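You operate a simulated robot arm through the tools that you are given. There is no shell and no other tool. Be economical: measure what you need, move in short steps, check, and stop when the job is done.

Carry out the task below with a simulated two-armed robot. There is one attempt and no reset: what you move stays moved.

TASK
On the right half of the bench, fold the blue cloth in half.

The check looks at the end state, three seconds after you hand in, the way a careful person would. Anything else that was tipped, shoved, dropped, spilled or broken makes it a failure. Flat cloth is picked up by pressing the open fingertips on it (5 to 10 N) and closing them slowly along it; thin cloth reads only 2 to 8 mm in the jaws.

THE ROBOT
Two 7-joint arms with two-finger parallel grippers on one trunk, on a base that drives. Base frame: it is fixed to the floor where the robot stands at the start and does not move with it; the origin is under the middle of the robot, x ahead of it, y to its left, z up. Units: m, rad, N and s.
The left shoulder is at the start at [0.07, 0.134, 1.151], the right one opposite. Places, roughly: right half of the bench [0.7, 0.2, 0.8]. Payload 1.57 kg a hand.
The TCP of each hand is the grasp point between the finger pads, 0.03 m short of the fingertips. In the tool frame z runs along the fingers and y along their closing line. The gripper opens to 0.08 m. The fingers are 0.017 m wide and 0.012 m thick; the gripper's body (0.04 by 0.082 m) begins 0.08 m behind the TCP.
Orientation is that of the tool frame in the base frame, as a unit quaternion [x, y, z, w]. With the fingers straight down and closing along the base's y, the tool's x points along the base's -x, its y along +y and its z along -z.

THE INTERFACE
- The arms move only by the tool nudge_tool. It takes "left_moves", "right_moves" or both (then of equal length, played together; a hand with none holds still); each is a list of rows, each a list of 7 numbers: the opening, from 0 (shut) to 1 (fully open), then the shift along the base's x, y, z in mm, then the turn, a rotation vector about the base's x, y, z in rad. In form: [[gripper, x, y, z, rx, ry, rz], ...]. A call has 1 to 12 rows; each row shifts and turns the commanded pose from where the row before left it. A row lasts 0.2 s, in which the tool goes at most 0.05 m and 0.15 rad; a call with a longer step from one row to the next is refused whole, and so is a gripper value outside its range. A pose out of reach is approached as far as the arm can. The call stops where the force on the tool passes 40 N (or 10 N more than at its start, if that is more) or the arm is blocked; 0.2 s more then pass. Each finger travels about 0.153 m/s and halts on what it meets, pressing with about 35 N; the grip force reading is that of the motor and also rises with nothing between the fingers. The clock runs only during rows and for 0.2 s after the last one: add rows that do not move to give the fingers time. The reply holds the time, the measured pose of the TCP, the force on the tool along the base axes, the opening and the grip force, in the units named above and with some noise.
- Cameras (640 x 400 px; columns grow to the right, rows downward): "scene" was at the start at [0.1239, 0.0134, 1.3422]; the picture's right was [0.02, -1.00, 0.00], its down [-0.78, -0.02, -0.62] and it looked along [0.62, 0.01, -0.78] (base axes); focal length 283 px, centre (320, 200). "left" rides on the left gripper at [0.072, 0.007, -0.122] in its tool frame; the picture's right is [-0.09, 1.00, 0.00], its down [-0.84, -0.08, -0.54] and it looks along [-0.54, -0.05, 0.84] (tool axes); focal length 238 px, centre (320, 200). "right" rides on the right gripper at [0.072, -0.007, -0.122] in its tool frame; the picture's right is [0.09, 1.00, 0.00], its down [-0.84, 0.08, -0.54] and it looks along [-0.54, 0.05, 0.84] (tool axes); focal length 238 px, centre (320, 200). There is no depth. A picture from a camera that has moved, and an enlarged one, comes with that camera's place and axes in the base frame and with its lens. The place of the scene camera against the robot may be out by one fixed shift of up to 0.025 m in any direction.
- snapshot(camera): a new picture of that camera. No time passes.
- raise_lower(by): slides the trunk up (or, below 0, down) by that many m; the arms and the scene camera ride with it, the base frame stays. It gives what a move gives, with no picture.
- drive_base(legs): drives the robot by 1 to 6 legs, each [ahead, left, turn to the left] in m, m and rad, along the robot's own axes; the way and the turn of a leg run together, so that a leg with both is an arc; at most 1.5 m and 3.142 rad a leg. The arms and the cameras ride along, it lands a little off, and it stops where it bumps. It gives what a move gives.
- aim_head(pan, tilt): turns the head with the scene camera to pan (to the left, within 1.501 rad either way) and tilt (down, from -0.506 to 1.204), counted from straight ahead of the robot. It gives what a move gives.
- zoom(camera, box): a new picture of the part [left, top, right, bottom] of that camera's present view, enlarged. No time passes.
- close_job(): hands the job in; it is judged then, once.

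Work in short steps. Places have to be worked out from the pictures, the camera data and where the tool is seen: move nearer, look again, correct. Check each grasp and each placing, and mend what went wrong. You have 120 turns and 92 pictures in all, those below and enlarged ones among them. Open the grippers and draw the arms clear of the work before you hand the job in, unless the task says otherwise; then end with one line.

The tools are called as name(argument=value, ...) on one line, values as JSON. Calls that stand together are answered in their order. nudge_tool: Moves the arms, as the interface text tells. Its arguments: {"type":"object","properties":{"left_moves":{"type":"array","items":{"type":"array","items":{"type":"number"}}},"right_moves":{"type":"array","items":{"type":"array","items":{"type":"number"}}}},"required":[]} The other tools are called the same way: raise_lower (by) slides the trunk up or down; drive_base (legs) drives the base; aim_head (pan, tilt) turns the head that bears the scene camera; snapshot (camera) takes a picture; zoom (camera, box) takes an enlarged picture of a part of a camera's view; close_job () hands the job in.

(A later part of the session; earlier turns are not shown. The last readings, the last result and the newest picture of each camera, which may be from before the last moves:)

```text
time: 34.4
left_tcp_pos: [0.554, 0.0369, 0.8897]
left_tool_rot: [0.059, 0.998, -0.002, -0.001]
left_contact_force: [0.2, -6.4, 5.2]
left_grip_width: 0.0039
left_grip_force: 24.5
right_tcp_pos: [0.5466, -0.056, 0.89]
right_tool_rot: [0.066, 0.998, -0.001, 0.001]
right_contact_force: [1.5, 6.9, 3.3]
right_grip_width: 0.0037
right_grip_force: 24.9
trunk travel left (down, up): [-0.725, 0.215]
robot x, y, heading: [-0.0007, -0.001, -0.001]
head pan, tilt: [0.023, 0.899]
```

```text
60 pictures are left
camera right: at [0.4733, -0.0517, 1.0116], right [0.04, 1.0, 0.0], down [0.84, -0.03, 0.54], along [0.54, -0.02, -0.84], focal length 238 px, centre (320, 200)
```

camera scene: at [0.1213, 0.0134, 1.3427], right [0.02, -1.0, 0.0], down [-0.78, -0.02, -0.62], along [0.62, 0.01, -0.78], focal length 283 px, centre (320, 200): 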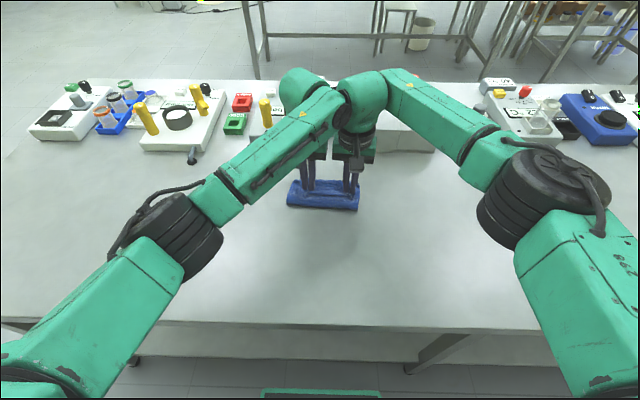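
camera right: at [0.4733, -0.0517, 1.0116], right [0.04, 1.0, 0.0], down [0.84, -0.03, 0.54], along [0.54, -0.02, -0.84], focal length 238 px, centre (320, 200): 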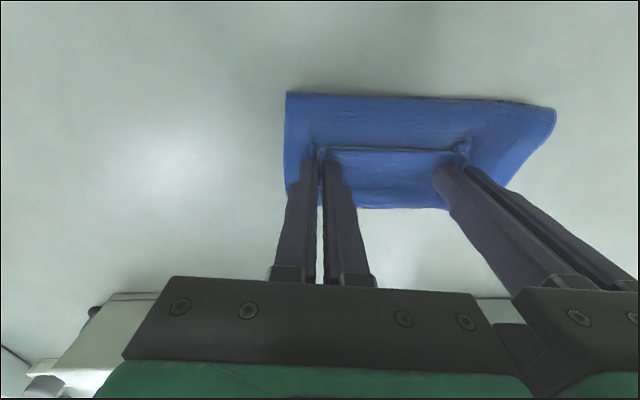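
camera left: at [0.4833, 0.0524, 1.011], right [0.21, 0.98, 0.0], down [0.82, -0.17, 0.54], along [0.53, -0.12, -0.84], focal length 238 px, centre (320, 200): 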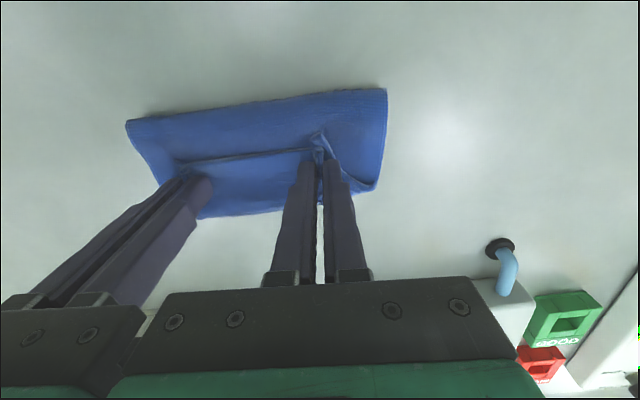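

The cloth is folded over, but a ~12 mm strip by the near edge still points back toward me at the grips. I'll press lightly and open both grippers to spread the wrinkles, then look.

nudge_tool(left_moves=[[0, 2, 0, -1.5, 0, 0, 0], [0.1, 0, 0, 0, 0, 0, 0], [0.2, 0, 0, 0, 0, 0, 0], [0.3, 0, 0, 0, 0, 0, 0], [0.4, 0, 0, 0, 0, 0, 0], [0.4, 0, 0, 5, 0, 0, 0], [0.4, 0, 0, 25, 0, 0, 0]], right_moves=[[0, 2, 0, -1.5, 0, 0, 0], [0.1, 0, 0, 0, 0, 0, 0], [0.2, 0, 0, 0, 0, 0, 0], [0.3, 0, 0, 0, 0, 0, 0], [0.4, 0, 0, 0, 0, 0, 0], [0.4, 0, 0, 5, 0, 0, 0], [0.4, 0, 0, 25, 0, 0, 0]])

snapshot(camera="left")

snapshot(camera="right")

```text
time: 36.0
left_tcp_pos: [0.5568, 0.0407, 0.9171]
left_tool_rot: [0.059, 0.998, 0.0, -0.001]
left_contact_force: [-0.1, -0.4, 0.6]
left_grip_width: 0.032
left_grip_force: 0.1
right_tcp_pos: [0.5477, -0.056, 0.9166]
right_tool_rot: [0.066, 0.998, -0.002, 0.0]
right_contact_force: [0.3, -0.4, 0.0]
right_grip_width: 0.0321
right_grip_force: 0.1
trunk travel left (down, up): [-0.725, 0.215]
robot x, y, heading: [0.0001, -0.0002, -0.0]
head pan, tilt: [0.023, 0.899]
```

```text
59 pictures are left
camera left: at [0.4871, 0.0539, 1.0385], right [0.21, 0.98, 0.0], down [0.82, -0.18, 0.54], along [0.53, -0.11, -0.84], focal length 238 px, centre (320, 200)
```

left: 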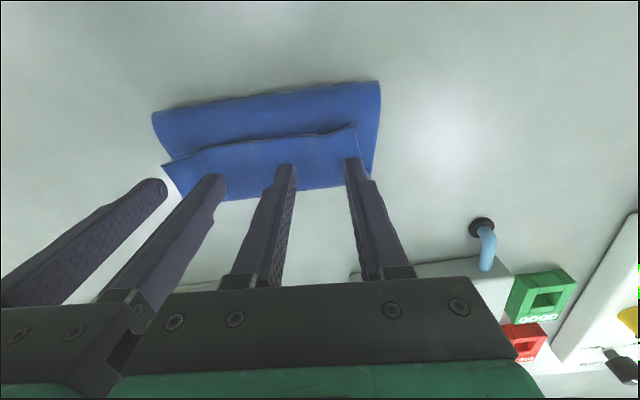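

```text
58 pictures are left
camera right: at [0.4752, -0.0524, 1.0389], right [0.04, 1.0, 0.0], down [0.84, -0.03, 0.54], along [0.54, -0.03, -0.84], focal length 238 px, centre (320, 200)
```

right: 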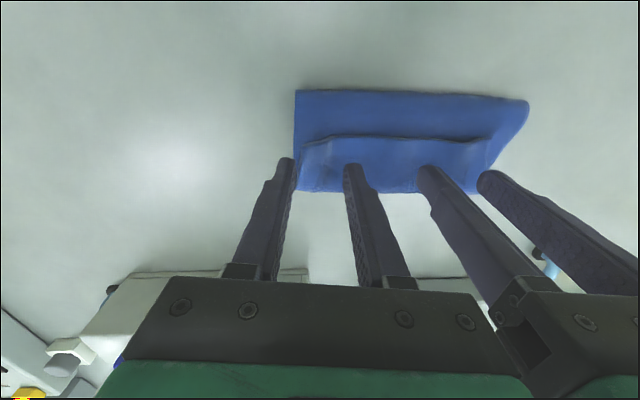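

The near edge folded back as a ~45 mm flap, with its free edge at x≈.535 from y −.07 to .075, on top and reachable. I'll re-grip that edge with both hands and redo the last part, letting it drop forward from a leaning, taut position.

nudge_tool(left_moves=[[0.38, -6, 5, -8, 0, 0, 0], [0.38, -5, 5, -8, 0, 0, 0], [0.38, 0, 0, -7, 0, 0, 0]], right_moves=[[0.38, -1, 7, -8, 0, 0, 0], [0.38, -1, 6, -8, 0, 0, 0], [0.38, 0, 0, -7, 0, 0, 0]])

snapshot(camera="left")

snapshot(camera="right")

```text
time: 36.8
left_tcp_pos: [0.5481, 0.0562, 0.8921]
left_tool_rot: [0.051, 0.999, 0.0, -0.004]
left_contact_force: [0.5, 0.5, 0.8]
left_grip_width: 0.03
left_grip_force: 0.0
right_tcp_pos: [0.5453, -0.0394, 0.8926]
right_tool_rot: [0.06, 0.998, -0.003, -0.001]
right_contact_force: [0.3, -0.5, 1.1]
right_grip_width: 0.0304
right_grip_force: 0.1
trunk travel left (down, up): [-0.725, 0.215]
robot x, y, heading: [-0.001, -0.0022, -0.007]
head pan, tilt: [0.023, 0.899]
```

```text
57 pictures are left
camera left: at [0.4794, 0.0688, 1.0145], right [0.19, 0.98, 0.0], down [0.83, -0.16, 0.54], along [0.53, -0.1, -0.84], focal length 238 px, centre (320, 200)
```

left: 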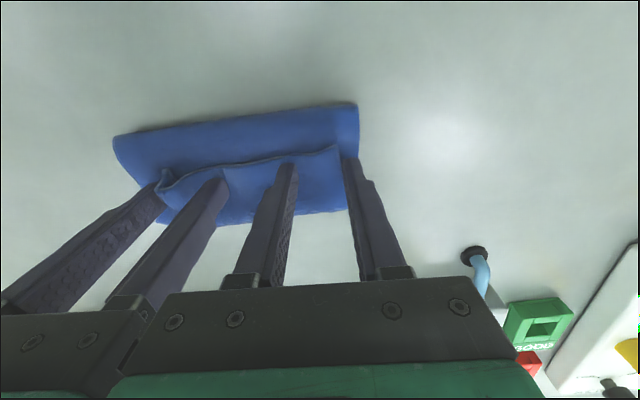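

```text
56 pictures are left
camera right: at [0.4728, -0.0362, 1.0149], right [0.03, 1.0, -0.01], down [0.84, -0.02, 0.54], along [0.54, -0.02, -0.84], focal length 238 px, centre (320, 200)
```

right: 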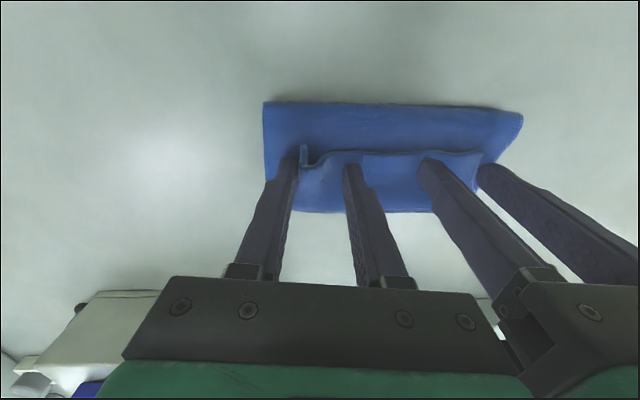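

The right's fingers now straddle the flap's raised corner. I'll close the right on it and check; the left waits.

nudge_tool(right_moves=[[0.38, 0, 0, -1.5, 0, 0, 0], [0.3, 0, 0, 0, 0, 0, 0], [0.24, 0, 0, 0, 0, 0, 0], [0.18, 0, 0, 0, 0, 0, 0], [0.12, 0, 0, 0, 0, 0, 0], [0.06, 0, 0, 0, 0, 0, 0], [0, 0, 0, 0, 0, 0, 0], [0, 0, 0, 0, 0, 0, 0]])

zoom(camera="right", box=[220, 80, 540, 280])

```text
time: 38.6
left_tcp_pos: [0.5455, 0.0474, 0.8943]
left_tool_rot: [0.06, 0.998, 0.001, -0.002]
left_contact_force: [0.9, -0.4, -0.3]
left_grip_width: 0.0303
left_grip_force: 0.1
right_tcp_pos: [0.5481, -0.041, 0.8932]
right_tool_rot: [0.066, 0.998, -0.002, 0.0]
right_contact_force: [-0.6, 0.4, 1.0]
right_grip_width: 0.0057
right_grip_force: 25.9
trunk travel left (down, up): [-0.725, 0.215]
robot x, y, heading: [-0.0001, -0.0017, 0.001]
head pan, tilt: [0.023, 0.899]
```

```text
2.00 times, centred on (380, 180) of right
camera zoom: at [0.4747, -0.0383, 1.0151], right [0.04, 1.0, 0.0], down [0.84, -0.03, 0.54], along [0.54, -0.02, -0.84], focal length 477 px, centre (200, 240)
```

zoom: 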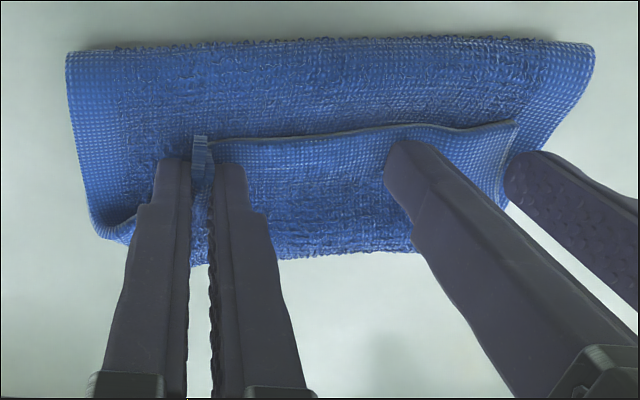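

The right grips the corner (5.7 mm). The left's outer finger sits just outside the flap's side edge, so I'll lower it slightly and close slowly to catch that corner the same way.

nudge_tool(left_moves=[[0.38, 0, 0, -2, 0, 0, 0], [0.38, 0, 0, -2, 0, 0, 0], [0.34, 0, 0, -1, 0, 0, 0], [0.3, 0, 0, 0, 0, 0, 0], [0.26, 0, 0, 0, 0, 0, 0], [0.22, 0, 0, 0, 0, 0, 0], [0.18, 0, 0, 0, 0, 0, 0], [0.14, 0, 0, 0, 0, 0, 0], [0.1, 0, 0, 0, 0, 0, 0], [0.06, 0, 0, 0, 0, 0, 0], [0, 0, 0, 0, 0, 0, 0], [0, 0, 0, 0, 0, 0, 0]])

snapshot(camera="left")

```text
time: 41.2
left_tcp_pos: [0.5465, 0.0502, 0.8913]
left_tool_rot: [0.057, 0.998, -0.003, -0.001]
left_contact_force: [0.5, -4.0, 2.2]
left_grip_width: 0.0041
left_grip_force: 24.5
right_tcp_pos: [0.5466, -0.0434, 0.893]
right_tool_rot: [0.064, 0.998, -0.002, -0.002]
right_contact_force: [-1.1, 2.6, 0.7]
right_grip_width: 0.0055
right_grip_force: 26.0
trunk travel left (down, up): [-0.725, 0.215]
robot x, y, heading: [-0.0004, -0.0002, 0.001]
head pan, tilt: [0.023, 0.899]
```

```text
54 pictures are left
camera left: at [0.4774, 0.0644, 1.0117], right [0.2, 0.98, 0.0], down [0.82, -0.17, 0.54], along [0.53, -0.11, -0.84], focal length 238 px, centre (320, 200)
```

left: 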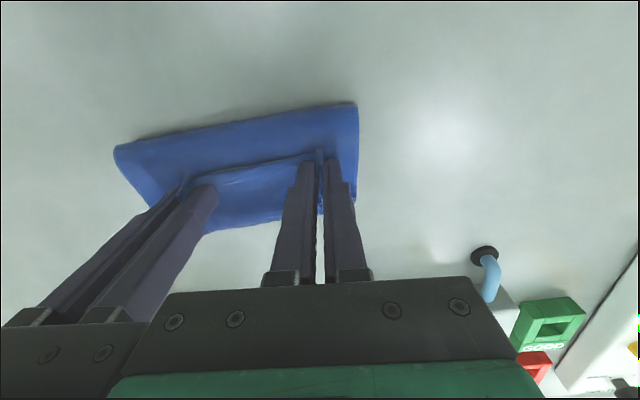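

Both hands hold the flap edge. I'll lift up and back over the fold line to draw the upper layer out straight, then look.

nudge_tool(left_moves=[[0, -2, 0, 12, 0, 0, 0], [0, -5, 0, 15, 0, 0, 0], [0, -8, 0, 15, 0, 0, 0], [0, -8, 0, 15, 0, 0, 0], [0, -8, 0, 12, 0, 0, 0]], right_moves=[[0, -2, 0, 12, 0, 0, 0], [0, -5, 0, 15, 0, 0, 0], [0, -8, 0, 15, 0, 0, 0], [0, -8, 0, 15, 0, 0, 0], [0, -8, 0, 12, 0, 0, 0]])

snapshot(camera="left")

zoom(camera="scene", box=[240, 120, 400, 220])

snapshot(camera="right")

```text
time: 42.4
left_tcp_pos: [0.5136, 0.0455, 0.9589]
left_tool_rot: [0.063, 0.998, 0.0, -0.002]
left_contact_force: [-0.3, -0.4, 0.6]
left_grip_width: 0.0039
left_grip_force: 24.5
right_tcp_pos: [0.5164, -0.0391, 0.9637]
right_tool_rot: [0.064, 0.998, -0.002, 0.001]
right_contact_force: [-0.3, 0.8, -0.1]
right_grip_width: 0.0056
right_grip_force: 25.5
trunk travel left (down, up): [-0.725, 0.215]
robot x, y, heading: [-0.0005, 0.0016, 0.002]
head pan, tilt: [0.023, 0.899]
```

```text
53 pictures are left
camera left: at [0.4436, 0.0603, 1.0793], right [0.22, 0.98, 0.0], down [0.82, -0.18, 0.54], along [0.53, -0.12, -0.84], focal length 238 px, centre (320, 200)
```

left: 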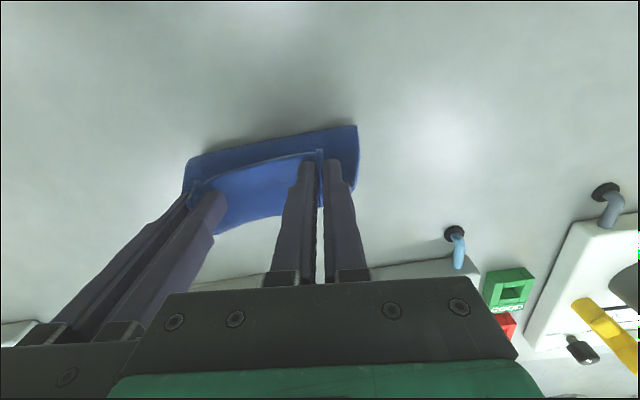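

```text
4.00 times, centred on (320, 170) of scene
camera zoom: at [0.1231, 0.0135, 1.3422], right [0.02, -1.0, 0.0], down [-0.78, -0.02, -0.62], along [0.62, 0.01, -0.78], focal length 1131 px, centre (320, 320)
```

zoom: 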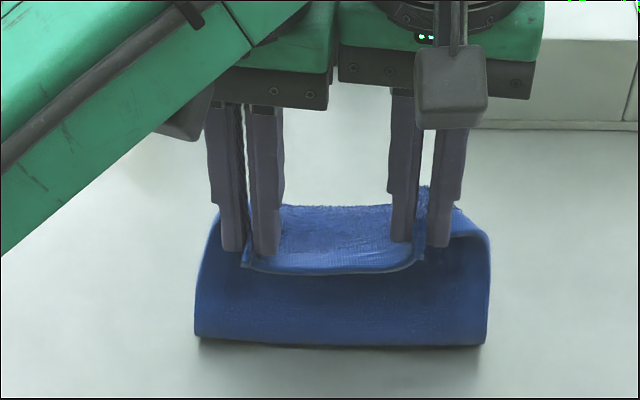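

```text
51 pictures are left
camera right: at [0.4429, -0.0366, 1.0853], right [0.04, 1.0, 0.0], down [0.84, -0.03, 0.54], along [0.54, -0.02, -0.84], focal length 238 px, centre (320, 200)
```

right: 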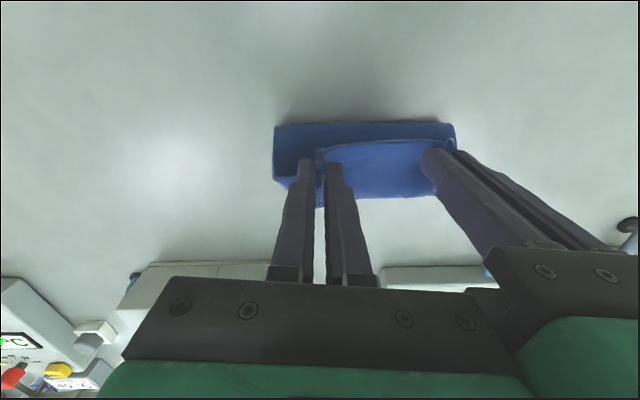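

The cloth is springy, and the hand's attitude keeps the edge turned back toward me. I'll pitch both hands (wrists forward, fingertips toward the robot) so the edge turns upward before moving on.

nudge_tool(left_moves=[[0, 2, 0, 2, 0, 0.12, 0], [0, 2, 0, 2, 0, 0.12, 0], [0, 2, 0, 2, 0, 0.12, 0], [0, 2, 0, 2, 0, 0.12, 0], [0, 2, 0, 2, 0, 0.12, 0], [0, 2, 0, 0, 0, 0.12, 0]], right_moves=[[0, 2, 0, 2, 0, 0.12, 0], [0, 2, 0, 2, 0, 0.12, 0], [0, 2, 0, 2, 0, 0.12, 0], [0, 2, 0, 2, 0, 0.12, 0], [0, 2, 0, 2, 0, 0.12, 0], [0, 2, 0, 0, 0, 0.12, 0]])

zoom(camera="scene", box=[200, 70, 440, 220])

```text
time: 43.8
left_tcp_pos: [0.4639, 0.0454, 0.9711]
left_tool_rot: [0.036, 0.948, -0.027, -0.316]
left_contact_force: [-2.9, 40.0, 5.4]
left_grip_width: 0.0038
left_grip_force: 24.8
left hand out of reach, approached as far as the arm can: row 4, 5, 6
right_tcp_pos: [0.4526, -0.0348, 0.9485]
right_tool_rot: [0.084, 0.947, -0.021, -0.309]
right_contact_force: [1.3, -40.7, -5.1]
right_grip_width: 0.0055
right_grip_force: 25.3
right hand out of reach, approached as far as the arm can: row 3, 4, 5, 6
trunk travel left (down, up): [-0.725, 0.215]
robot x, y, heading: [-0.0036, 0.0035, -0.003]
head pan, tilt: [0.023, 0.899]
```

```text
2.67 times, centred on (320, 145) of scene
camera zoom: at [0.1246, 0.0123, 1.3421], right [0.02, -1.0, 0.0], down [-0.78, -0.02, -0.62], along [0.62, 0.01, -0.78], focal length 754 px, centre (320, 347)
```

zoom: 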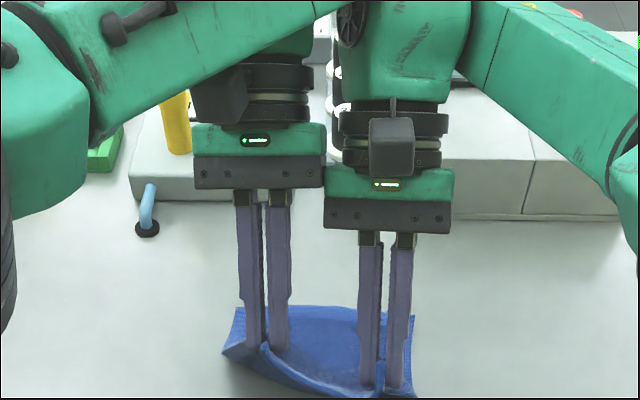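

The hands pressed against each other and the pitched pose is out of reach here, so this direction is poor. It's better to lay the near edge back flat, then fold the far edge toward the robot, where pitching the hands is natural. First I separate the hands and level them.

nudge_tool(left_moves=[[0, 0, 4, 0, 0, 0, 0], [0, 0, 2, 0, 0, -0.13, 0], [0, -3, 0, 0, 0, -0.13, 0], [0, -5, 0, 0, 0, -0.13, 0], [0, -5, 0, 0, 0, -0.13, 0], [0, -5, 0, -2, 0, -0.1, 0]], right_moves=[[0, 0, -4, 0, 0, 0, 0], [0, 0, -2, 0, 0, -0.13, 0], [0, -3, 0, 3, 0, -0.13, 0], [0, -3, 0, 6, 0, -0.13, 0], [0, -3, 0, 6, 0, -0.13, 0], [0, -3, 0, 6, 0, -0.1, 0]])

snapshot(camera="scene")

snapshot(camera="left")

```text
time: 44.1
left_tcp_pos: [0.4632, 0.0462, 0.9717]
left_tool_rot: [0.037, 0.947, -0.026, -0.317]
left_contact_force: [0.4, 2.5, 0.8]
left_grip_width: 0.0039
left_grip_force: 24.7
right_tcp_pos: [0.4499, -0.0354, 0.95]
right_tool_rot: [0.078, 0.945, -0.023, -0.316]
right_contact_force: [0.2, -3.6, -1.4]
right_grip_width: 0.0056
right_grip_force: 25.9
trunk travel left (down, up): [-0.725, 0.215]
robot x, y, heading: [-0.0004, 0.0007, -0.004]
head pan, tilt: [0.023, 0.899]
stopped in row 1 (left hand): the force on the tool passed its limit (the readings are from after the stop); the commanded pose is now the measured one
```

```text
49 pictures are left
camera scene: at [0.1235, 0.0136, 1.3422], right [0.02, -1.0, 0.0], down [-0.78, -0.02, -0.62], along [0.62, 0.01, -0.78], focal length 283 px, centre (320, 200)
```

scene: 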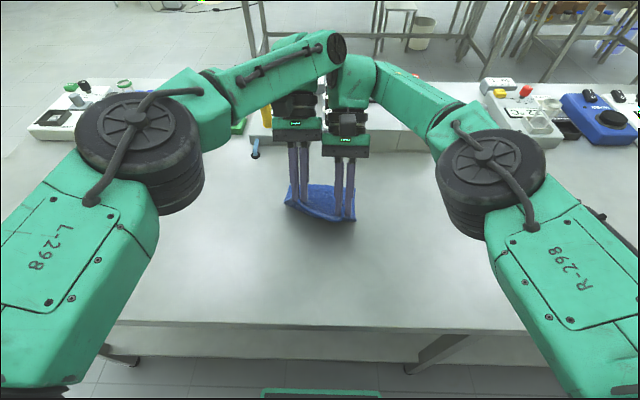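

```text
48 pictures are left
camera left: at [0.4804, 0.062, 1.1099], right [0.13, 0.98, -0.13], down [0.99, -0.14, -0.06], along [-0.08, -0.12, -0.99], focal length 238 px, centre (320, 200)
```

left: 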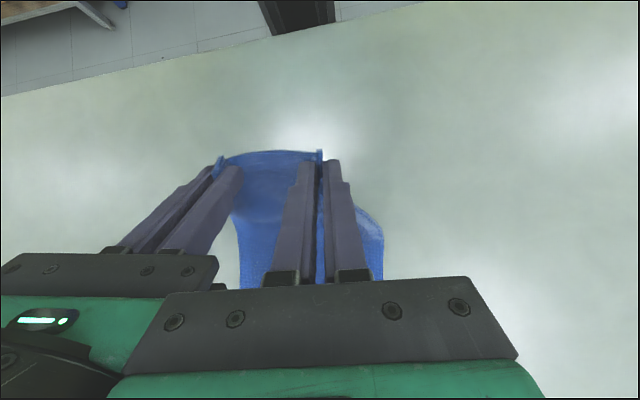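

The contact is relieved. I repeat the separating and levelling move.

nudge_tool(left_moves=[[0, 0, 4, 0, 0, 0, 0], [0, -2, 2, 0, 0, -0.13, 0], [0, -5, 0, 0, 0, -0.13, 0], [0, -5, 0, 0, 0, -0.13, 0], [0, -5, 0, 0, 0, -0.13, 0], [0, -5, 0, -2, 0, -0.12, 0]], right_moves=[[0, 0, -4, 0, 0, 0, 0], [0, 0, -2, 0, 0, -0.13, 0], [0, -2, 0, 4, 0, -0.13, 0], [0, -2, 0, 5, 0, -0.13, 0], [0, -2, 0, 5, 0, -0.13, 0], [0, -2, 0, 5, 0, -0.12, 0]])

snapshot(camera="scene")

snapshot(camera="left")

```text
time: 45.5
left_tcp_pos: [0.4397, 0.0533, 0.9709]
left_tool_rot: [0.044, 0.999, -0.013, 0.001]
left_contact_force: [0.5, -2.2, -0.2]
left_grip_width: 0.0038
left_grip_force: 24.7
right_tcp_pos: [0.4411, -0.039, 0.9695]
right_tool_rot: [0.081, 0.997, 0.004, 0.0]
right_contact_force: [0.0, 3.0, 0.0]
right_grip_width: 0.0056
right_grip_force: 25.7
trunk travel left (down, up): [-0.725, 0.215]
robot x, y, heading: [0.002, -0.0011, 0.001]
head pan, tilt: [0.023, 0.899]
```

```text
47 pictures are left
camera scene: at [0.1222, 0.0136, 1.3423], right [0.02, -1.0, 0.0], down [-0.78, -0.02, -0.62], along [0.62, 0.01, -0.78], focal length 283 px, centre (320, 200)
```

scene: 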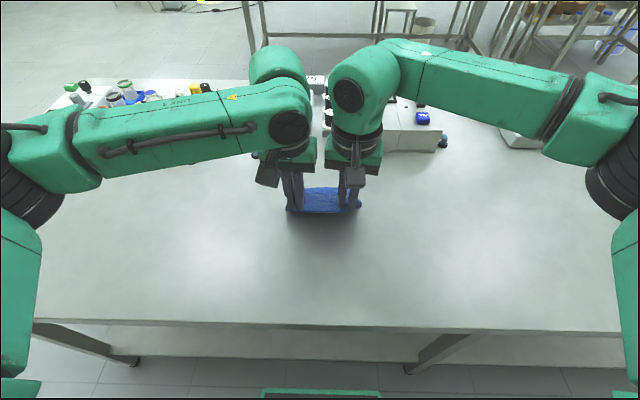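

```text
46 pictures are left
camera left: at [0.3697, 0.0687, 1.091], right [0.18, 0.98, -0.03], down [0.83, -0.14, 0.55], along [0.53, -0.12, -0.84], focal length 238 px, centre (320, 200)
```

left: 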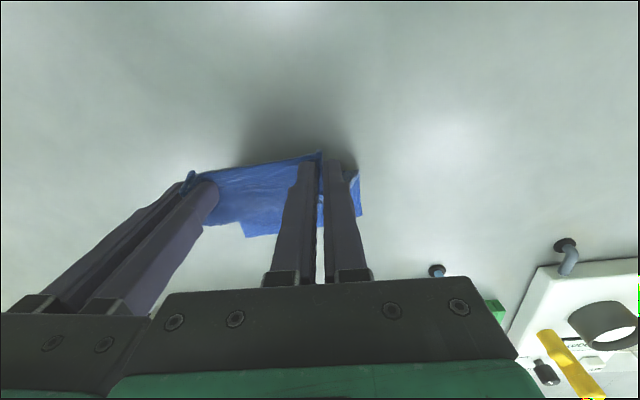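

The far edge is at x≈.55, so I'll lay the near edge back down flat toward x≈.37.

nudge_tool(left_moves=[[0, -16, 0, -8, 0, 0, 0], [0, -16, 0, -12, 0, 0, 0], [0, -14, 0, -14, 0, 0, 0], [0, -12, 0, -16, 0, 0, 0], [0, -8, 0, -16, 0, 0, 0], [0, -4, 0, -14, 0, 0, 0]], right_moves=[[0, -16, 0, -8, 0, 0, 0], [0, -16, 0, -12, 0, 0, 0], [0, -14, 0, -14, 0, 0, 0], [0, -12, 0, -16, 0, 0, 0], [0, -8, 0, -16, 0, 0, 0], [0, -4, 0, -14, 0, 0, 0]])

snapshot(camera="scene")

snapshot(camera="left")

```text
time: 46.9
left_tcp_pos: [0.3705, 0.0527, 0.8886]
left_tool_rot: [0.044, 0.999, -0.013, -0.002]
left_contact_force: [0.7, -2.3, -0.2]
left_grip_width: 0.004
left_grip_force: 24.9
right_tcp_pos: [0.3713, -0.0399, 0.8891]
right_tool_rot: [0.081, 0.997, 0.004, -0.002]
right_contact_force: [-0.8, 1.5, -0.6]
right_grip_width: 0.0056
right_grip_force: 25.9
trunk travel left (down, up): [-0.725, 0.215]
robot x, y, heading: [0.0022, -0.001, 0.002]
head pan, tilt: [0.023, 0.899]
```

```text
45 pictures are left
camera scene: at [0.124, 0.0134, 1.3422], right [0.02, -1.0, 0.0], down [-0.78, -0.02, -0.62], along [0.62, 0.01, -0.78], focal length 283 px, centre (320, 200)
```

scene: 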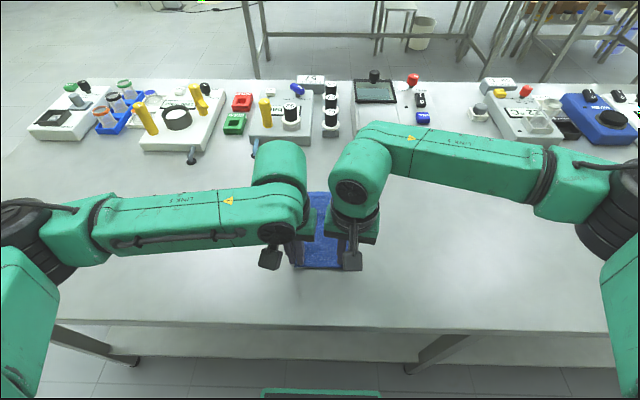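

```text
44 pictures are left
camera left: at [0.3011, 0.0678, 1.0089], right [0.18, 0.98, -0.03], down [0.83, -0.14, 0.54], along [0.53, -0.12, -0.84], focal length 238 px, centre (320, 200)
```

left: 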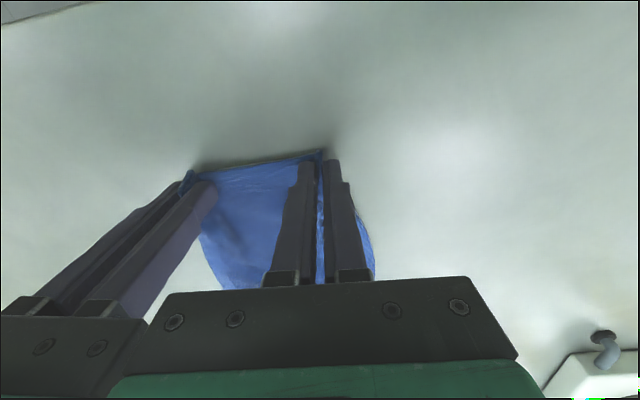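

The cloth is laid back. I'll press lightly, open slowly, drag outward to spread the wrinkles, then lift.

nudge_tool(left_moves=[[0, -2, 0, -3, 0, 0, 0], [0, 0, 0, -2, 0, 0, 0], [0.1, 0, 0, 0, 0, 0, 0], [0.2, 0, 0, 0, 0, 0, 0], [0.3, 0, 0, 0, 0, 0, 0], [0.4, 0, 2, 0, 0, 0, 0], [0.4, 0, 4, 0, 0, 0, 0], [0.4, 0, 4, 0, 0, 0, 0], [0.4, 0, 0, 4, 0, 0, 0], [0.4, 0, 5, 25, 0, 0, 0], [0.4, 0, 20, 30, 0, 0, 0]], right_moves=[[0, -2, 0, -3, 0, 0, 0], [0, 0, 0, -2, 0, 0, 0], [0.1, 0, 0, 0, 0, 0, 0], [0.2, 0, 0, 0, 0, 0, 0], [0.3, 0, 0, 0, 0, 0, 0], [0.4, 0, -2, 0, 0, 0, 0], [0.4, 0, -4, 0, 0, 0, 0], [0.4, 0, -4, 0, 0, 0, 0], [0.4, 0, 0, 4, 0, 0, 0], [0.4, 0, -5, 25, 0, 0, 0], [0.4, 0, -20, 30, 0, 0, 0]])

snapshot(camera="left")

snapshot(camera="right")

```text
time: 49.3
left_tcp_pos: [0.3679, 0.0855, 0.9442]
left_tool_rot: [0.045, 0.999, -0.013, -0.001]
left_contact_force: [0.0, 0.9, -0.6]
left_grip_width: 0.0322
left_grip_force: 0.0
right_tcp_pos: [0.3676, -0.0756, 0.9437]
right_tool_rot: [0.082, 0.997, 0.004, -0.002]
right_contact_force: [-0.3, 0.2, -0.5]
right_grip_width: 0.0321
right_grip_force: 0.1
trunk travel left (down, up): [-0.725, 0.215]
robot x, y, heading: [-0.0017, -0.0004, -0.001]
head pan, tilt: [0.023, 0.899]
```

```text
43 pictures are left
camera left: at [0.2978, 0.1013, 1.065], right [0.18, 0.98, -0.03], down [0.83, -0.14, 0.54], along [0.53, -0.12, -0.84], focal length 238 px, centre (320, 200)
```

left: 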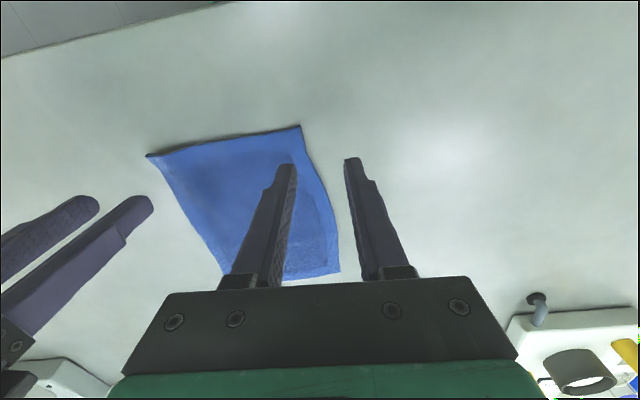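

```text
42 pictures are left
camera right: at [0.2961, -0.0717, 1.0655], right [0.07, 1.0, 0.01], down [0.84, -0.06, 0.54], along [0.54, -0.03, -0.84], focal length 238 px, centre (320, 200)
```

right: 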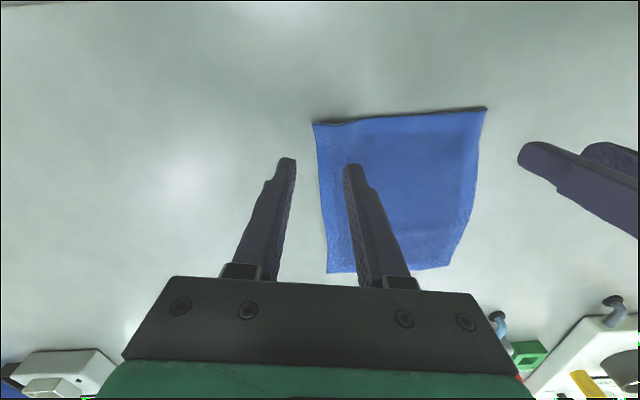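

The cloth is flat again, with corners near (.541,±.076) far and (.350,.067)/(.349,-.079) near. Now I go for the far edge: I level and yaw both hands square, and bring the left over (.531,.043).

nudge_tool(left_moves=[[0.42, 30, -5, 0, 0.026, 0, 0.09], [0.42, 35, -10, 0, 0, 0, 0], [0.42, 35, -10, -5, 0, 0, 0], [0.42, 35, -10, -15, 0, 0, 0], [0.42, 28, -8, -20, 0, 0, 0]], right_moves=[[0.42, 0, -10, 10, -0.008, 0, 0.1], [0.42, 30, -10, 0, 0, 0, 0.064], [0.42, 30, -10, 0, 0, 0, 0], [0.42, 30, 0, 0, 0, 0, 0], [0.42, 30, 0, 0, 0, 0, 0]])

snapshot(camera="left")

snapshot(camera="right")

```text
time: 50.5
left_tcp_pos: [0.5318, 0.0416, 0.9012]
left_tool_rot: [-0.001, 1.0, 0.0, -0.002]
left_contact_force: [0.5, 0.6, 0.0]
left_grip_width: 0.0336
left_grip_force: 0.1
right_tcp_pos: [0.4913, -0.1054, 0.952]
right_tool_rot: [-0.001, 1.0, 0.0, -0.002]
right_contact_force: [0.2, 0.0, -0.8]
right_grip_width: 0.0336
right_grip_force: 0.1
trunk travel left (down, up): [-0.725, 0.215]
robot x, y, heading: [-0.0014, -0.0024, -0.002]
head pan, tilt: [0.023, 0.899]
```

```text
41 pictures are left
camera left: at [0.4611, 0.0487, 1.0231], right [0.09, 1.0, 0.0], down [0.84, -0.08, 0.54], along [0.54, -0.05, -0.84], focal length 238 px, centre (320, 200)
```

left: 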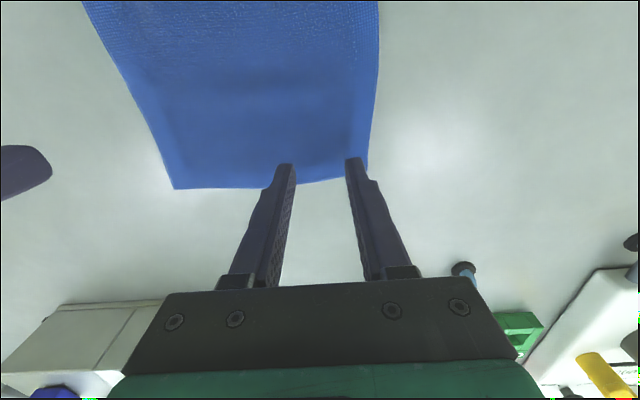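

```text
40 pictures are left
camera right: at [0.4193, -0.1122, 1.0748], right [-0.09, 1.0, 0.0], down [0.84, 0.08, 0.54], along [0.54, 0.05, -0.84], focal length 238 px, centre (320, 200)
```

right: 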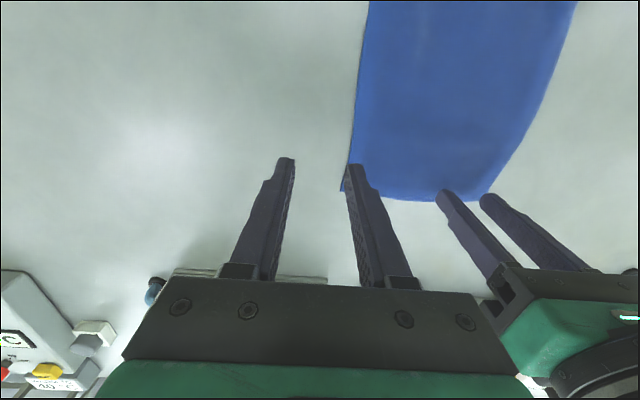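

The far edge is at x≈.547, so I'll shift 4 mm forward and press the left down.

nudge_tool(left_moves=[[0.42, 4, 0, -8, 0, 0, 0], [0.42, 0, 0, -6, 0, 0, 0], [0.42, 0, 0, -2, 0, 0, 0], [0.42, 0, 0, -1, 0, 0, 0]])

```text
time: 51.5
left_tcp_pos: [0.5351, 0.0442, 0.8858]
left_tool_rot: [0.0, 1.0, 0.0, -0.002]
left_contact_force: [0.9, -0.2, 0.4]
left_grip_width: 0.034
left_grip_force: 0.1
right_tcp_pos: [0.4907, -0.1045, 0.9537]
right_tool_rot: [-0.001, 1.0, -0.001, -0.002]
right_contact_force: [-0.9, -0.2, -0.6]
right_grip_width: 0.0338
right_grip_force: 0.0
trunk travel left (down, up): [-0.725, 0.215]
robot x, y, heading: [0.0044, -0.0035, -0.001]
head pan, tilt: [0.023, 0.899]
```

Just above contact; on down.

nudge_tool(left_moves=[[0.42, 0, 0, -1, 0, 0, 0], [0.42, 0, 0, -0.7, 0, 0, 0]])

```text
time: 52.1
left_tcp_pos: [0.5353, 0.0437, 0.8841]
left_tool_rot: [-0.001, 1.0, -0.001, -0.002]
left_contact_force: [-0.2, -0.3, 1.8]
left_grip_width: 0.0334
left_grip_force: 0.0
right_tcp_pos: [0.4892, -0.1056, 0.9533]
right_tool_rot: [-0.001, 1.0, -0.001, -0.002]
right_contact_force: [-0.6, 0.2, 1.0]
right_grip_width: 0.0333
right_grip_force: 0.0
trunk travel left (down, up): [-0.725, 0.215]
robot x, y, heading: [0.0016, -0.0021, 0.004]
head pan, tilt: [0.023, 0.899]
```

Light touch (1.8 N). I'll add 0.9 mm and close slowly.

nudge_tool(left_moves=[[0.42, 0, 0, -0.9, 0, 0, 0], [0.38, 0, 0, 0, 0, 0, 0], [0.34, 0, 0, 0, 0, 0, 0], [0.3, 0, 0, 0, 0, 0, 0], [0.26, 0, 0, 0, 0, 0, 0], [0.22, 0, 0, 0, 0, 0, 0], [0.18, 0, 0, 0, 0, 0, 0], [0.13, 0, 0, 0, 0, 0, 0], [0.08, 0, 0, 0, 0, 0, 0], [0.04, 0, 0, 0, 0, 0, 0], [0, 0, 0, 0, 0, 0, 0], [0, 0, 0, 0, 0, 0, 0]])

snapshot(camera="left")

```text
time: 54.7
left_tcp_pos: [0.5354, 0.044, 0.8825]
left_tool_rot: [-0.001, 1.0, 0.0, -0.001]
left_contact_force: [-0.3, 0.2, 3.6]
left_grip_width: 0.0045
left_grip_force: 25.2
right_tcp_pos: [0.4884, -0.1053, 0.9539]
right_tool_rot: [-0.001, 1.0, 0.0, -0.001]
right_contact_force: [-0.3, 0.6, 0.1]
right_grip_width: 0.0336
right_grip_force: 0.0
trunk travel left (down, up): [-0.725, 0.215]
robot x, y, heading: [0.0027, -0.0006, -0.001]
head pan, tilt: [0.023, 0.899]
```

```text
39 pictures are left
camera left: at [0.4644, 0.0498, 1.0049], right [0.09, 1.0, 0.0], down [0.84, -0.08, 0.54], along [0.54, -0.05, -0.84], focal length 238 px, centre (320, 200)
```

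left: 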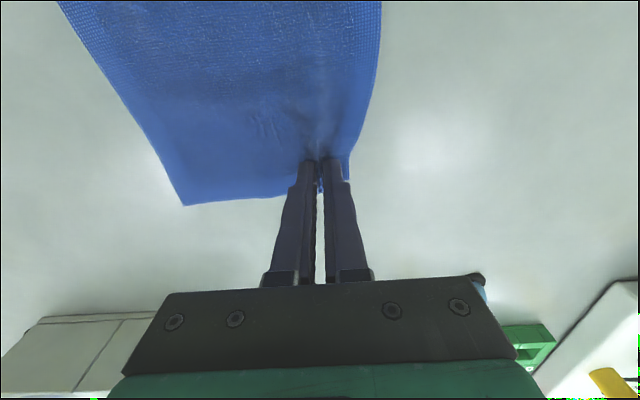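

The left holds (4.5 mm). I'll draw it 6 mm outward for room and bring the right over (.535,-.043).

nudge_tool(left_moves=[[0, 0, 3, 1, 0, 0, 0], [0, 0, 3, 0, 0, 0, 0], [0, 0, 0, 0, 0, 0, 0], [0, 0, 0, 0, 0, 0, 0]], right_moves=[[0.42, 20, 16, -5, 0, 0, 0], [0.42, 20, 16, -15, 0, 0, 0], [0.42, 7, 15, -20, 0, 0, 0], [0.42, 0, 15, -12, 0, 0, 0]])

snapshot(camera="right")

```text
time: 55.7
left_tcp_pos: [0.5359, 0.0504, 0.8845]
left_tool_rot: [-0.001, 1.0, -0.001, -0.002]
left_contact_force: [0.3, 0.1, 1.6]
left_grip_width: 0.0044
left_grip_force: 25.1
right_tcp_pos: [0.5349, -0.0425, 0.9006]
right_tool_rot: [-0.002, 1.0, -0.001, -0.002]
right_contact_force: [0.4, 0.0, 0.4]
right_grip_width: 0.0336
right_grip_force: 0.0
trunk travel left (down, up): [-0.725, 0.215]
robot x, y, heading: [0.001, 0.0021, -0.0]
head pan, tilt: [0.023, 0.899]
```

```text
38 pictures are left
camera right: at [0.4628, -0.0486, 1.0227], right [-0.09, 1.0, 0.0], down [0.84, 0.08, 0.54], along [0.54, 0.05, -0.84], focal length 238 px, centre (320, 200)
```

right: 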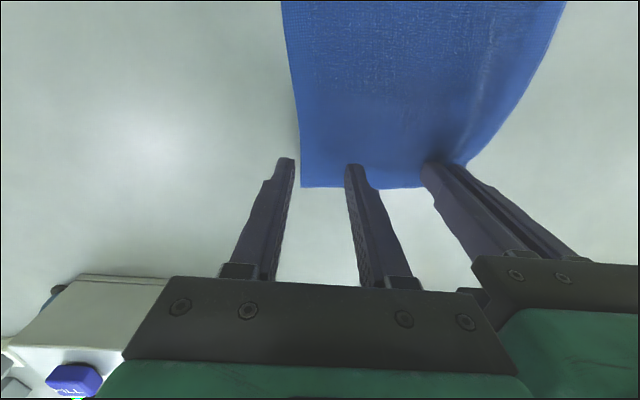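

The right corner has moved in to about y=-.055, so the outer finger falls just outside the side edge. I'll press and close there; the outer finger should push the edge in as the inner one gathers it.

nudge_tool(right_moves=[[0.42, 5, 1, -8, 0, 0, 0], [0.42, 0, 0, -6, 0, 0, 0], [0.42, 0, 0, -2, 0, 0, 0], [0.42, 0, 0, -1.3, 0, 0, 0]])

```text
time: 56.7
left_tcp_pos: [0.5353, 0.0501, 0.8844]
left_tool_rot: [-0.001, 1.0, -0.001, -0.002]
left_contact_force: [-0.3, 0.0, 0.6]
left_grip_width: 0.0042
left_grip_force: 25.2
right_tcp_pos: [0.5424, -0.0419, 0.8843]
right_tool_rot: [-0.002, 1.0, 0.0, -0.001]
right_contact_force: [-1.4, -0.1, 4.1]
right_grip_width: 0.0336
right_grip_force: 0.0
trunk travel left (down, up): [-0.725, 0.215]
robot x, y, heading: [0.0003, 0.001, 0.003]
head pan, tilt: [0.023, 0.899]
```

Contact at 4 N; 0.4 mm more and close slowly.

nudge_tool(right_moves=[[0.42, 0, 0, -0.4, 0, 0, 0], [0.38, 0, 0, 0, 0, 0, 0], [0.34, 0, 0, 0, 0, 0, 0], [0.3, 0, 0, 0, 0, 0, 0], [0.26, 0, 0, 0, 0, 0, 0], [0.22, 0, 0, 0, 0, 0, 0], [0.18, 0, 0, 0, 0, 0, 0], [0.13, 0, 0, 0, 0, 0, 0], [0.08, 0, 0, 0, 0, 0, 0], [0.04, 0, 0, 0, 0, 0, 0], [0, 0, 0, 0, 0, 0, 0], [0, 0, 0, 0, 0, 0, 0]])

snapshot(camera="right")

```text
time: 59.3
left_tcp_pos: [0.5356, 0.0495, 0.8841]
left_tool_rot: [-0.001, 1.0, 0.0, -0.002]
left_contact_force: [0.4, -2.3, 1.3]
left_grip_width: 0.0041
left_grip_force: 24.7
right_tcp_pos: [0.5412, -0.0422, 0.8827]
right_tool_rot: [-0.001, 1.0, 0.0, -0.001]
right_contact_force: [-0.2, 3.2, 4.4]
right_grip_width: 0.0039
right_grip_force: 24.3
trunk travel left (down, up): [-0.725, 0.215]
robot x, y, heading: [0.0043, -0.0003, -0.002]
head pan, tilt: [0.023, 0.899]
```

```text
37 pictures are left
camera right: at [0.4689, -0.0484, 1.0048], right [-0.09, 1.0, 0.0], down [0.84, 0.08, 0.54], along [0.54, 0.05, -0.84], focal length 238 px, centre (320, 200)
```

right: 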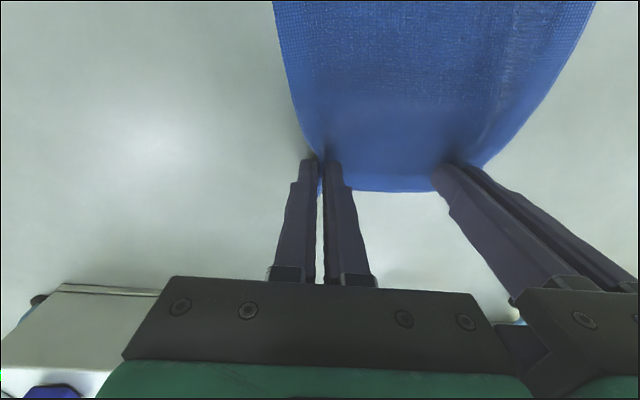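

Both hands grip the far edge (4.1 and 3.9 mm). I'll arc it up and back toward the robot while pitching the hands so the fingers point away, which turns the edge over.

nudge_tool(left_moves=[[0, -4, 0, 18, 0, -0.09, 0], [0, -10, 0, 20, 0, -0.09, 0], [0, -15, 0, 17.5, 0, -0.09, 0], [0, -19, 0, 14, 0, -0.09, 0], [0, -21, 0, 7, 0, -0.09, 0], [0, -22, 0, 1, 0, -0.09, 0], [0, -22, 0, -3, 0, -0.09, 0]], right_moves=[[0, -4, 0, 18, 0, -0.09, 0], [0, -10, 0, 20, 0, -0.09, 0], [0, -15, 0, 17.5, 0, -0.09, 0], [0, -19, 0, 14, 0, -0.09, 0], [0, -21, 0, 7, 0, -0.09, 0], [0, -22, 0, 1, 0, -0.09, 0], [0, -22, 0, -3, 0, -0.09, 0]])

snapshot(camera="scene")

snapshot(camera="right")

```text
time: 60.9
left_tcp_pos: [0.4206, 0.0494, 0.9599]
left_tool_rot: [-0.002, 0.951, 0.0, 0.309]
left_contact_force: [0.4, -1.7, 0.8]
left_grip_width: 0.0043
left_grip_force: 25.1
right_tcp_pos: [0.426, -0.0429, 0.9575]
right_tool_rot: [-0.001, 0.951, 0.0, 0.31]
right_contact_force: [0.0, 1.4, -0.1]
right_grip_width: 0.0038
right_grip_force: 24.9
trunk travel left (down, up): [-0.725, 0.215]
robot x, y, heading: [0.001, 0.0021, 0.001]
head pan, tilt: [0.023, 0.899]
```

```text
36 pictures are left
camera scene: at [0.1215, 0.0136, 1.3424], right [0.02, -1.0, 0.0], down [-0.78, -0.02, -0.62], along [0.62, 0.01, -0.78], focal length 283 px, centre (320, 200)
```

scene: 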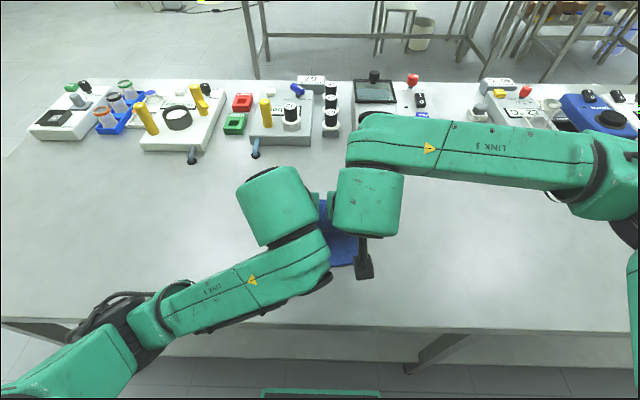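

```text
35 pictures are left
camera right: at [0.2954, -0.0491, 1.0135], right [-0.07, 1.0, -0.06], down [0.36, 0.08, 0.93], along [0.93, 0.05, -0.36], focal length 238 px, centre (320, 200)
```

right: 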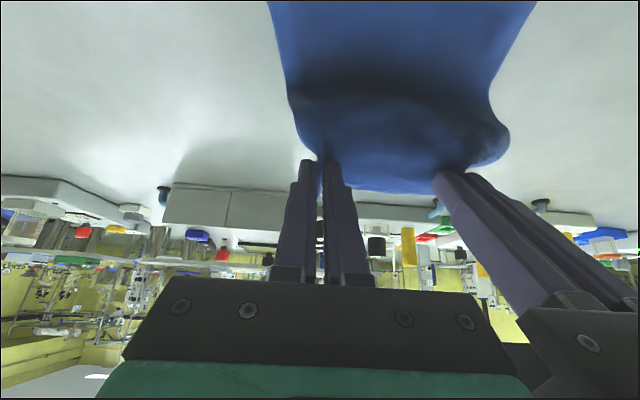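

The arms reach this comfortably and the edge is turning over. Continuing back and down with more pitch.

nudge_tool(left_moves=[[0, -21, 0, -7, 0, -0.09, 0], [0, -20, 0, -9, 0, -0.09, 0], [0, -18, 0, -11, 0, -0.09, 0], [0, -16, 0, -11, 0, -0.09, 0]], right_moves=[[0, -21, 0, -7, 0, -0.09, 0], [0, -20, 0, -9, 0, -0.09, 0], [0, -18, 0, -11, 0, -0.09, 0], [0, -16, 0, -11, 0, -0.09, 0]])

snapshot(camera="scene")

snapshot(camera="right")

```text
time: 61.9
left_tcp_pos: [0.3538, 0.0543, 0.9223]
left_tool_rot: [-0.008, 0.877, 0.006, 0.481]
left_contact_force: [0.0, -8.5, 1.0]
left_grip_width: 0.0046
left_grip_force: 24.9
right_tcp_pos: [0.353, -0.0416, 0.9206]
right_tool_rot: [-0.001, 0.879, 0.001, 0.476]
right_contact_force: [-0.5, 8.3, -0.2]
right_grip_width: 0.004
right_grip_force: 24.1
trunk travel left (down, up): [-0.725, 0.215]
robot x, y, heading: [-0.0013, 0.0001, 0.002]
head pan, tilt: [0.023, 0.899]
```

```text
34 pictures are left
camera scene: at [0.1224, 0.0146, 1.3424], right [0.02, -1.0, 0.0], down [-0.78, -0.02, -0.62], along [0.62, 0.01, -0.78], focal length 283 px, centre (320, 200)
```

scene: 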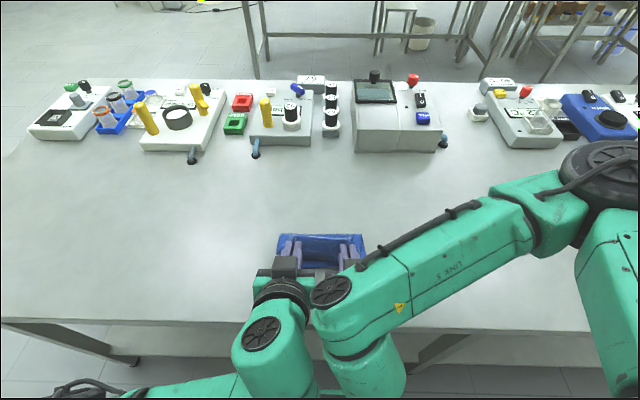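

```text
33 pictures are left
camera right: at [0.2101, -0.0476, 0.9269], right [-0.05, 1.0, -0.08], down [0.01, 0.08, 1.0], along [1.0, 0.05, -0.01], focal length 238 px, centre (320, 200)
```

right: 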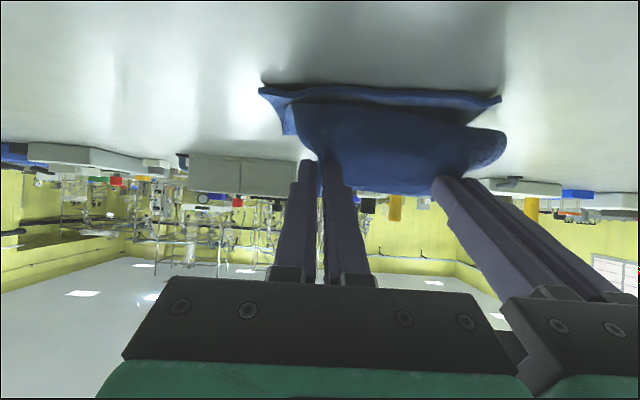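

Let me look closely at how the layer hangs before releasing.

zoom(camera="scene", box=[240, 210, 400, 310])

zoom(camera="right", box=[220, 60, 540, 260])

```text
4.00 times, centred on (320, 260) of scene
camera zoom: at [0.1224, 0.0146, 1.3424], right [0.02, -1.0, 0.0], down [-0.78, -0.02, -0.62], along [0.62, 0.01, -0.78], focal length 1131 px, centre (320, -40)
```

zoom: 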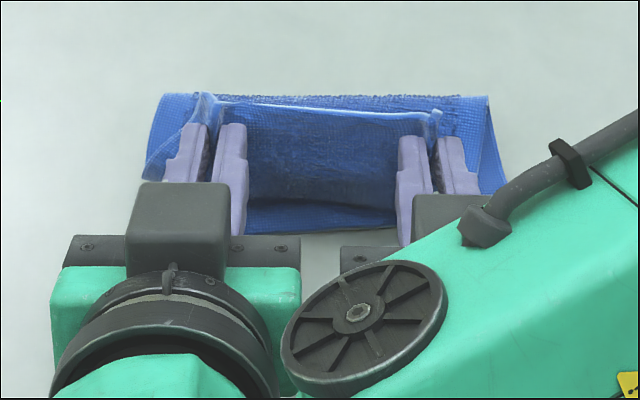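

```text
2.00 times, centred on (380, 160) of right
camera zoom: at [0.2101, -0.0476, 0.9269], right [-0.05, 1.0, -0.08], down [0.01, 0.08, 1.0], along [1.0, 0.05, -0.01], focal length 477 px, centre (200, 280)
```

zoom: 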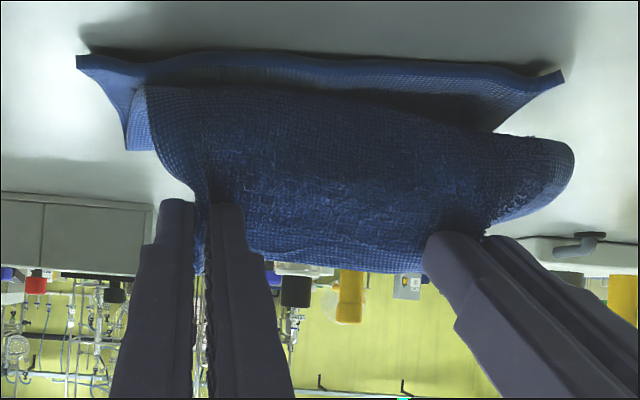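

The layer bulges because of its stiffness. I'll raise the edge about 25 mm to draw it straighter, leaning toward the robot.

nudge_tool(left_moves=[[0, 3, 0, 13, 0, 0, 0], [0, 3, 0, 13, 0, 0, 0], [0, 0, 0, 0, 0, 0, 0]], right_moves=[[0, 3, 0, 13, 0, 0, 0], [0, 3, 0, 13, 0, 0, 0], [0, 0, 0, 0, 0, 0, 0]])

zoom(camera="scene", box=[240, 190, 400, 290])

zoom(camera="right", box=[220, 60, 540, 260])

```text
time: 62.7
left_tcp_pos: [0.3596, 0.0542, 0.9289]
left_tool_rot: [0.007, 0.883, 0.031, 0.468]
left_contact_force: [0.8, -19.2, 5.8]
left_grip_width: 0.005
left_grip_force: 25.0
right_tcp_pos: [0.3595, -0.0411, 0.9455]
right_tool_rot: [-0.002, 0.881, 0.001, 0.473]
right_contact_force: [-1.5, 19.2, -6.5]
right_grip_width: 0.0042
right_grip_force: 24.9
trunk travel left (down, up): [-0.725, 0.215]
robot x, y, heading: [-0.0003, -0.0012, -0.001]
head pan, tilt: [0.023, 0.899]
```

```text
4.00 times, centred on (320, 240) of scene
camera zoom: at [0.124, 0.0135, 1.3421], right [0.02, -1.0, 0.0], down [-0.78, -0.02, -0.62], along [0.62, 0.01, -0.78], focal length 1131 px, centre (320, 40)
```

zoom: 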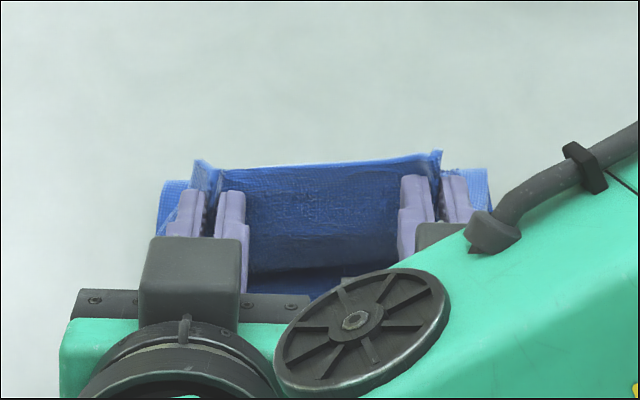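

```text
2.00 times, centred on (380, 160) of right
camera zoom: at [0.2171, -0.0482, 0.9519], right [-0.05, 1.0, -0.08], down [0.01, 0.08, 1.0], along [1.0, 0.05, -0.01], focal length 477 px, centre (200, 280)
```

zoom: 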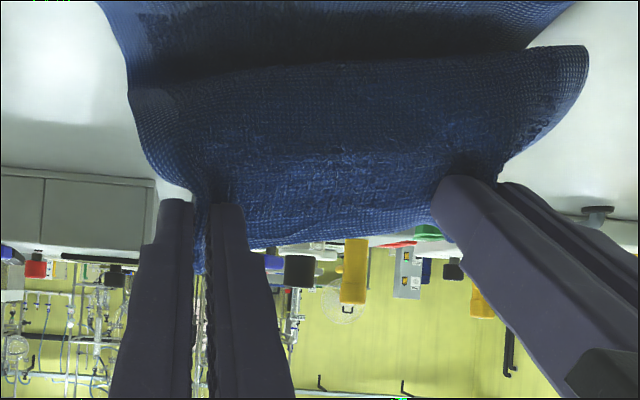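

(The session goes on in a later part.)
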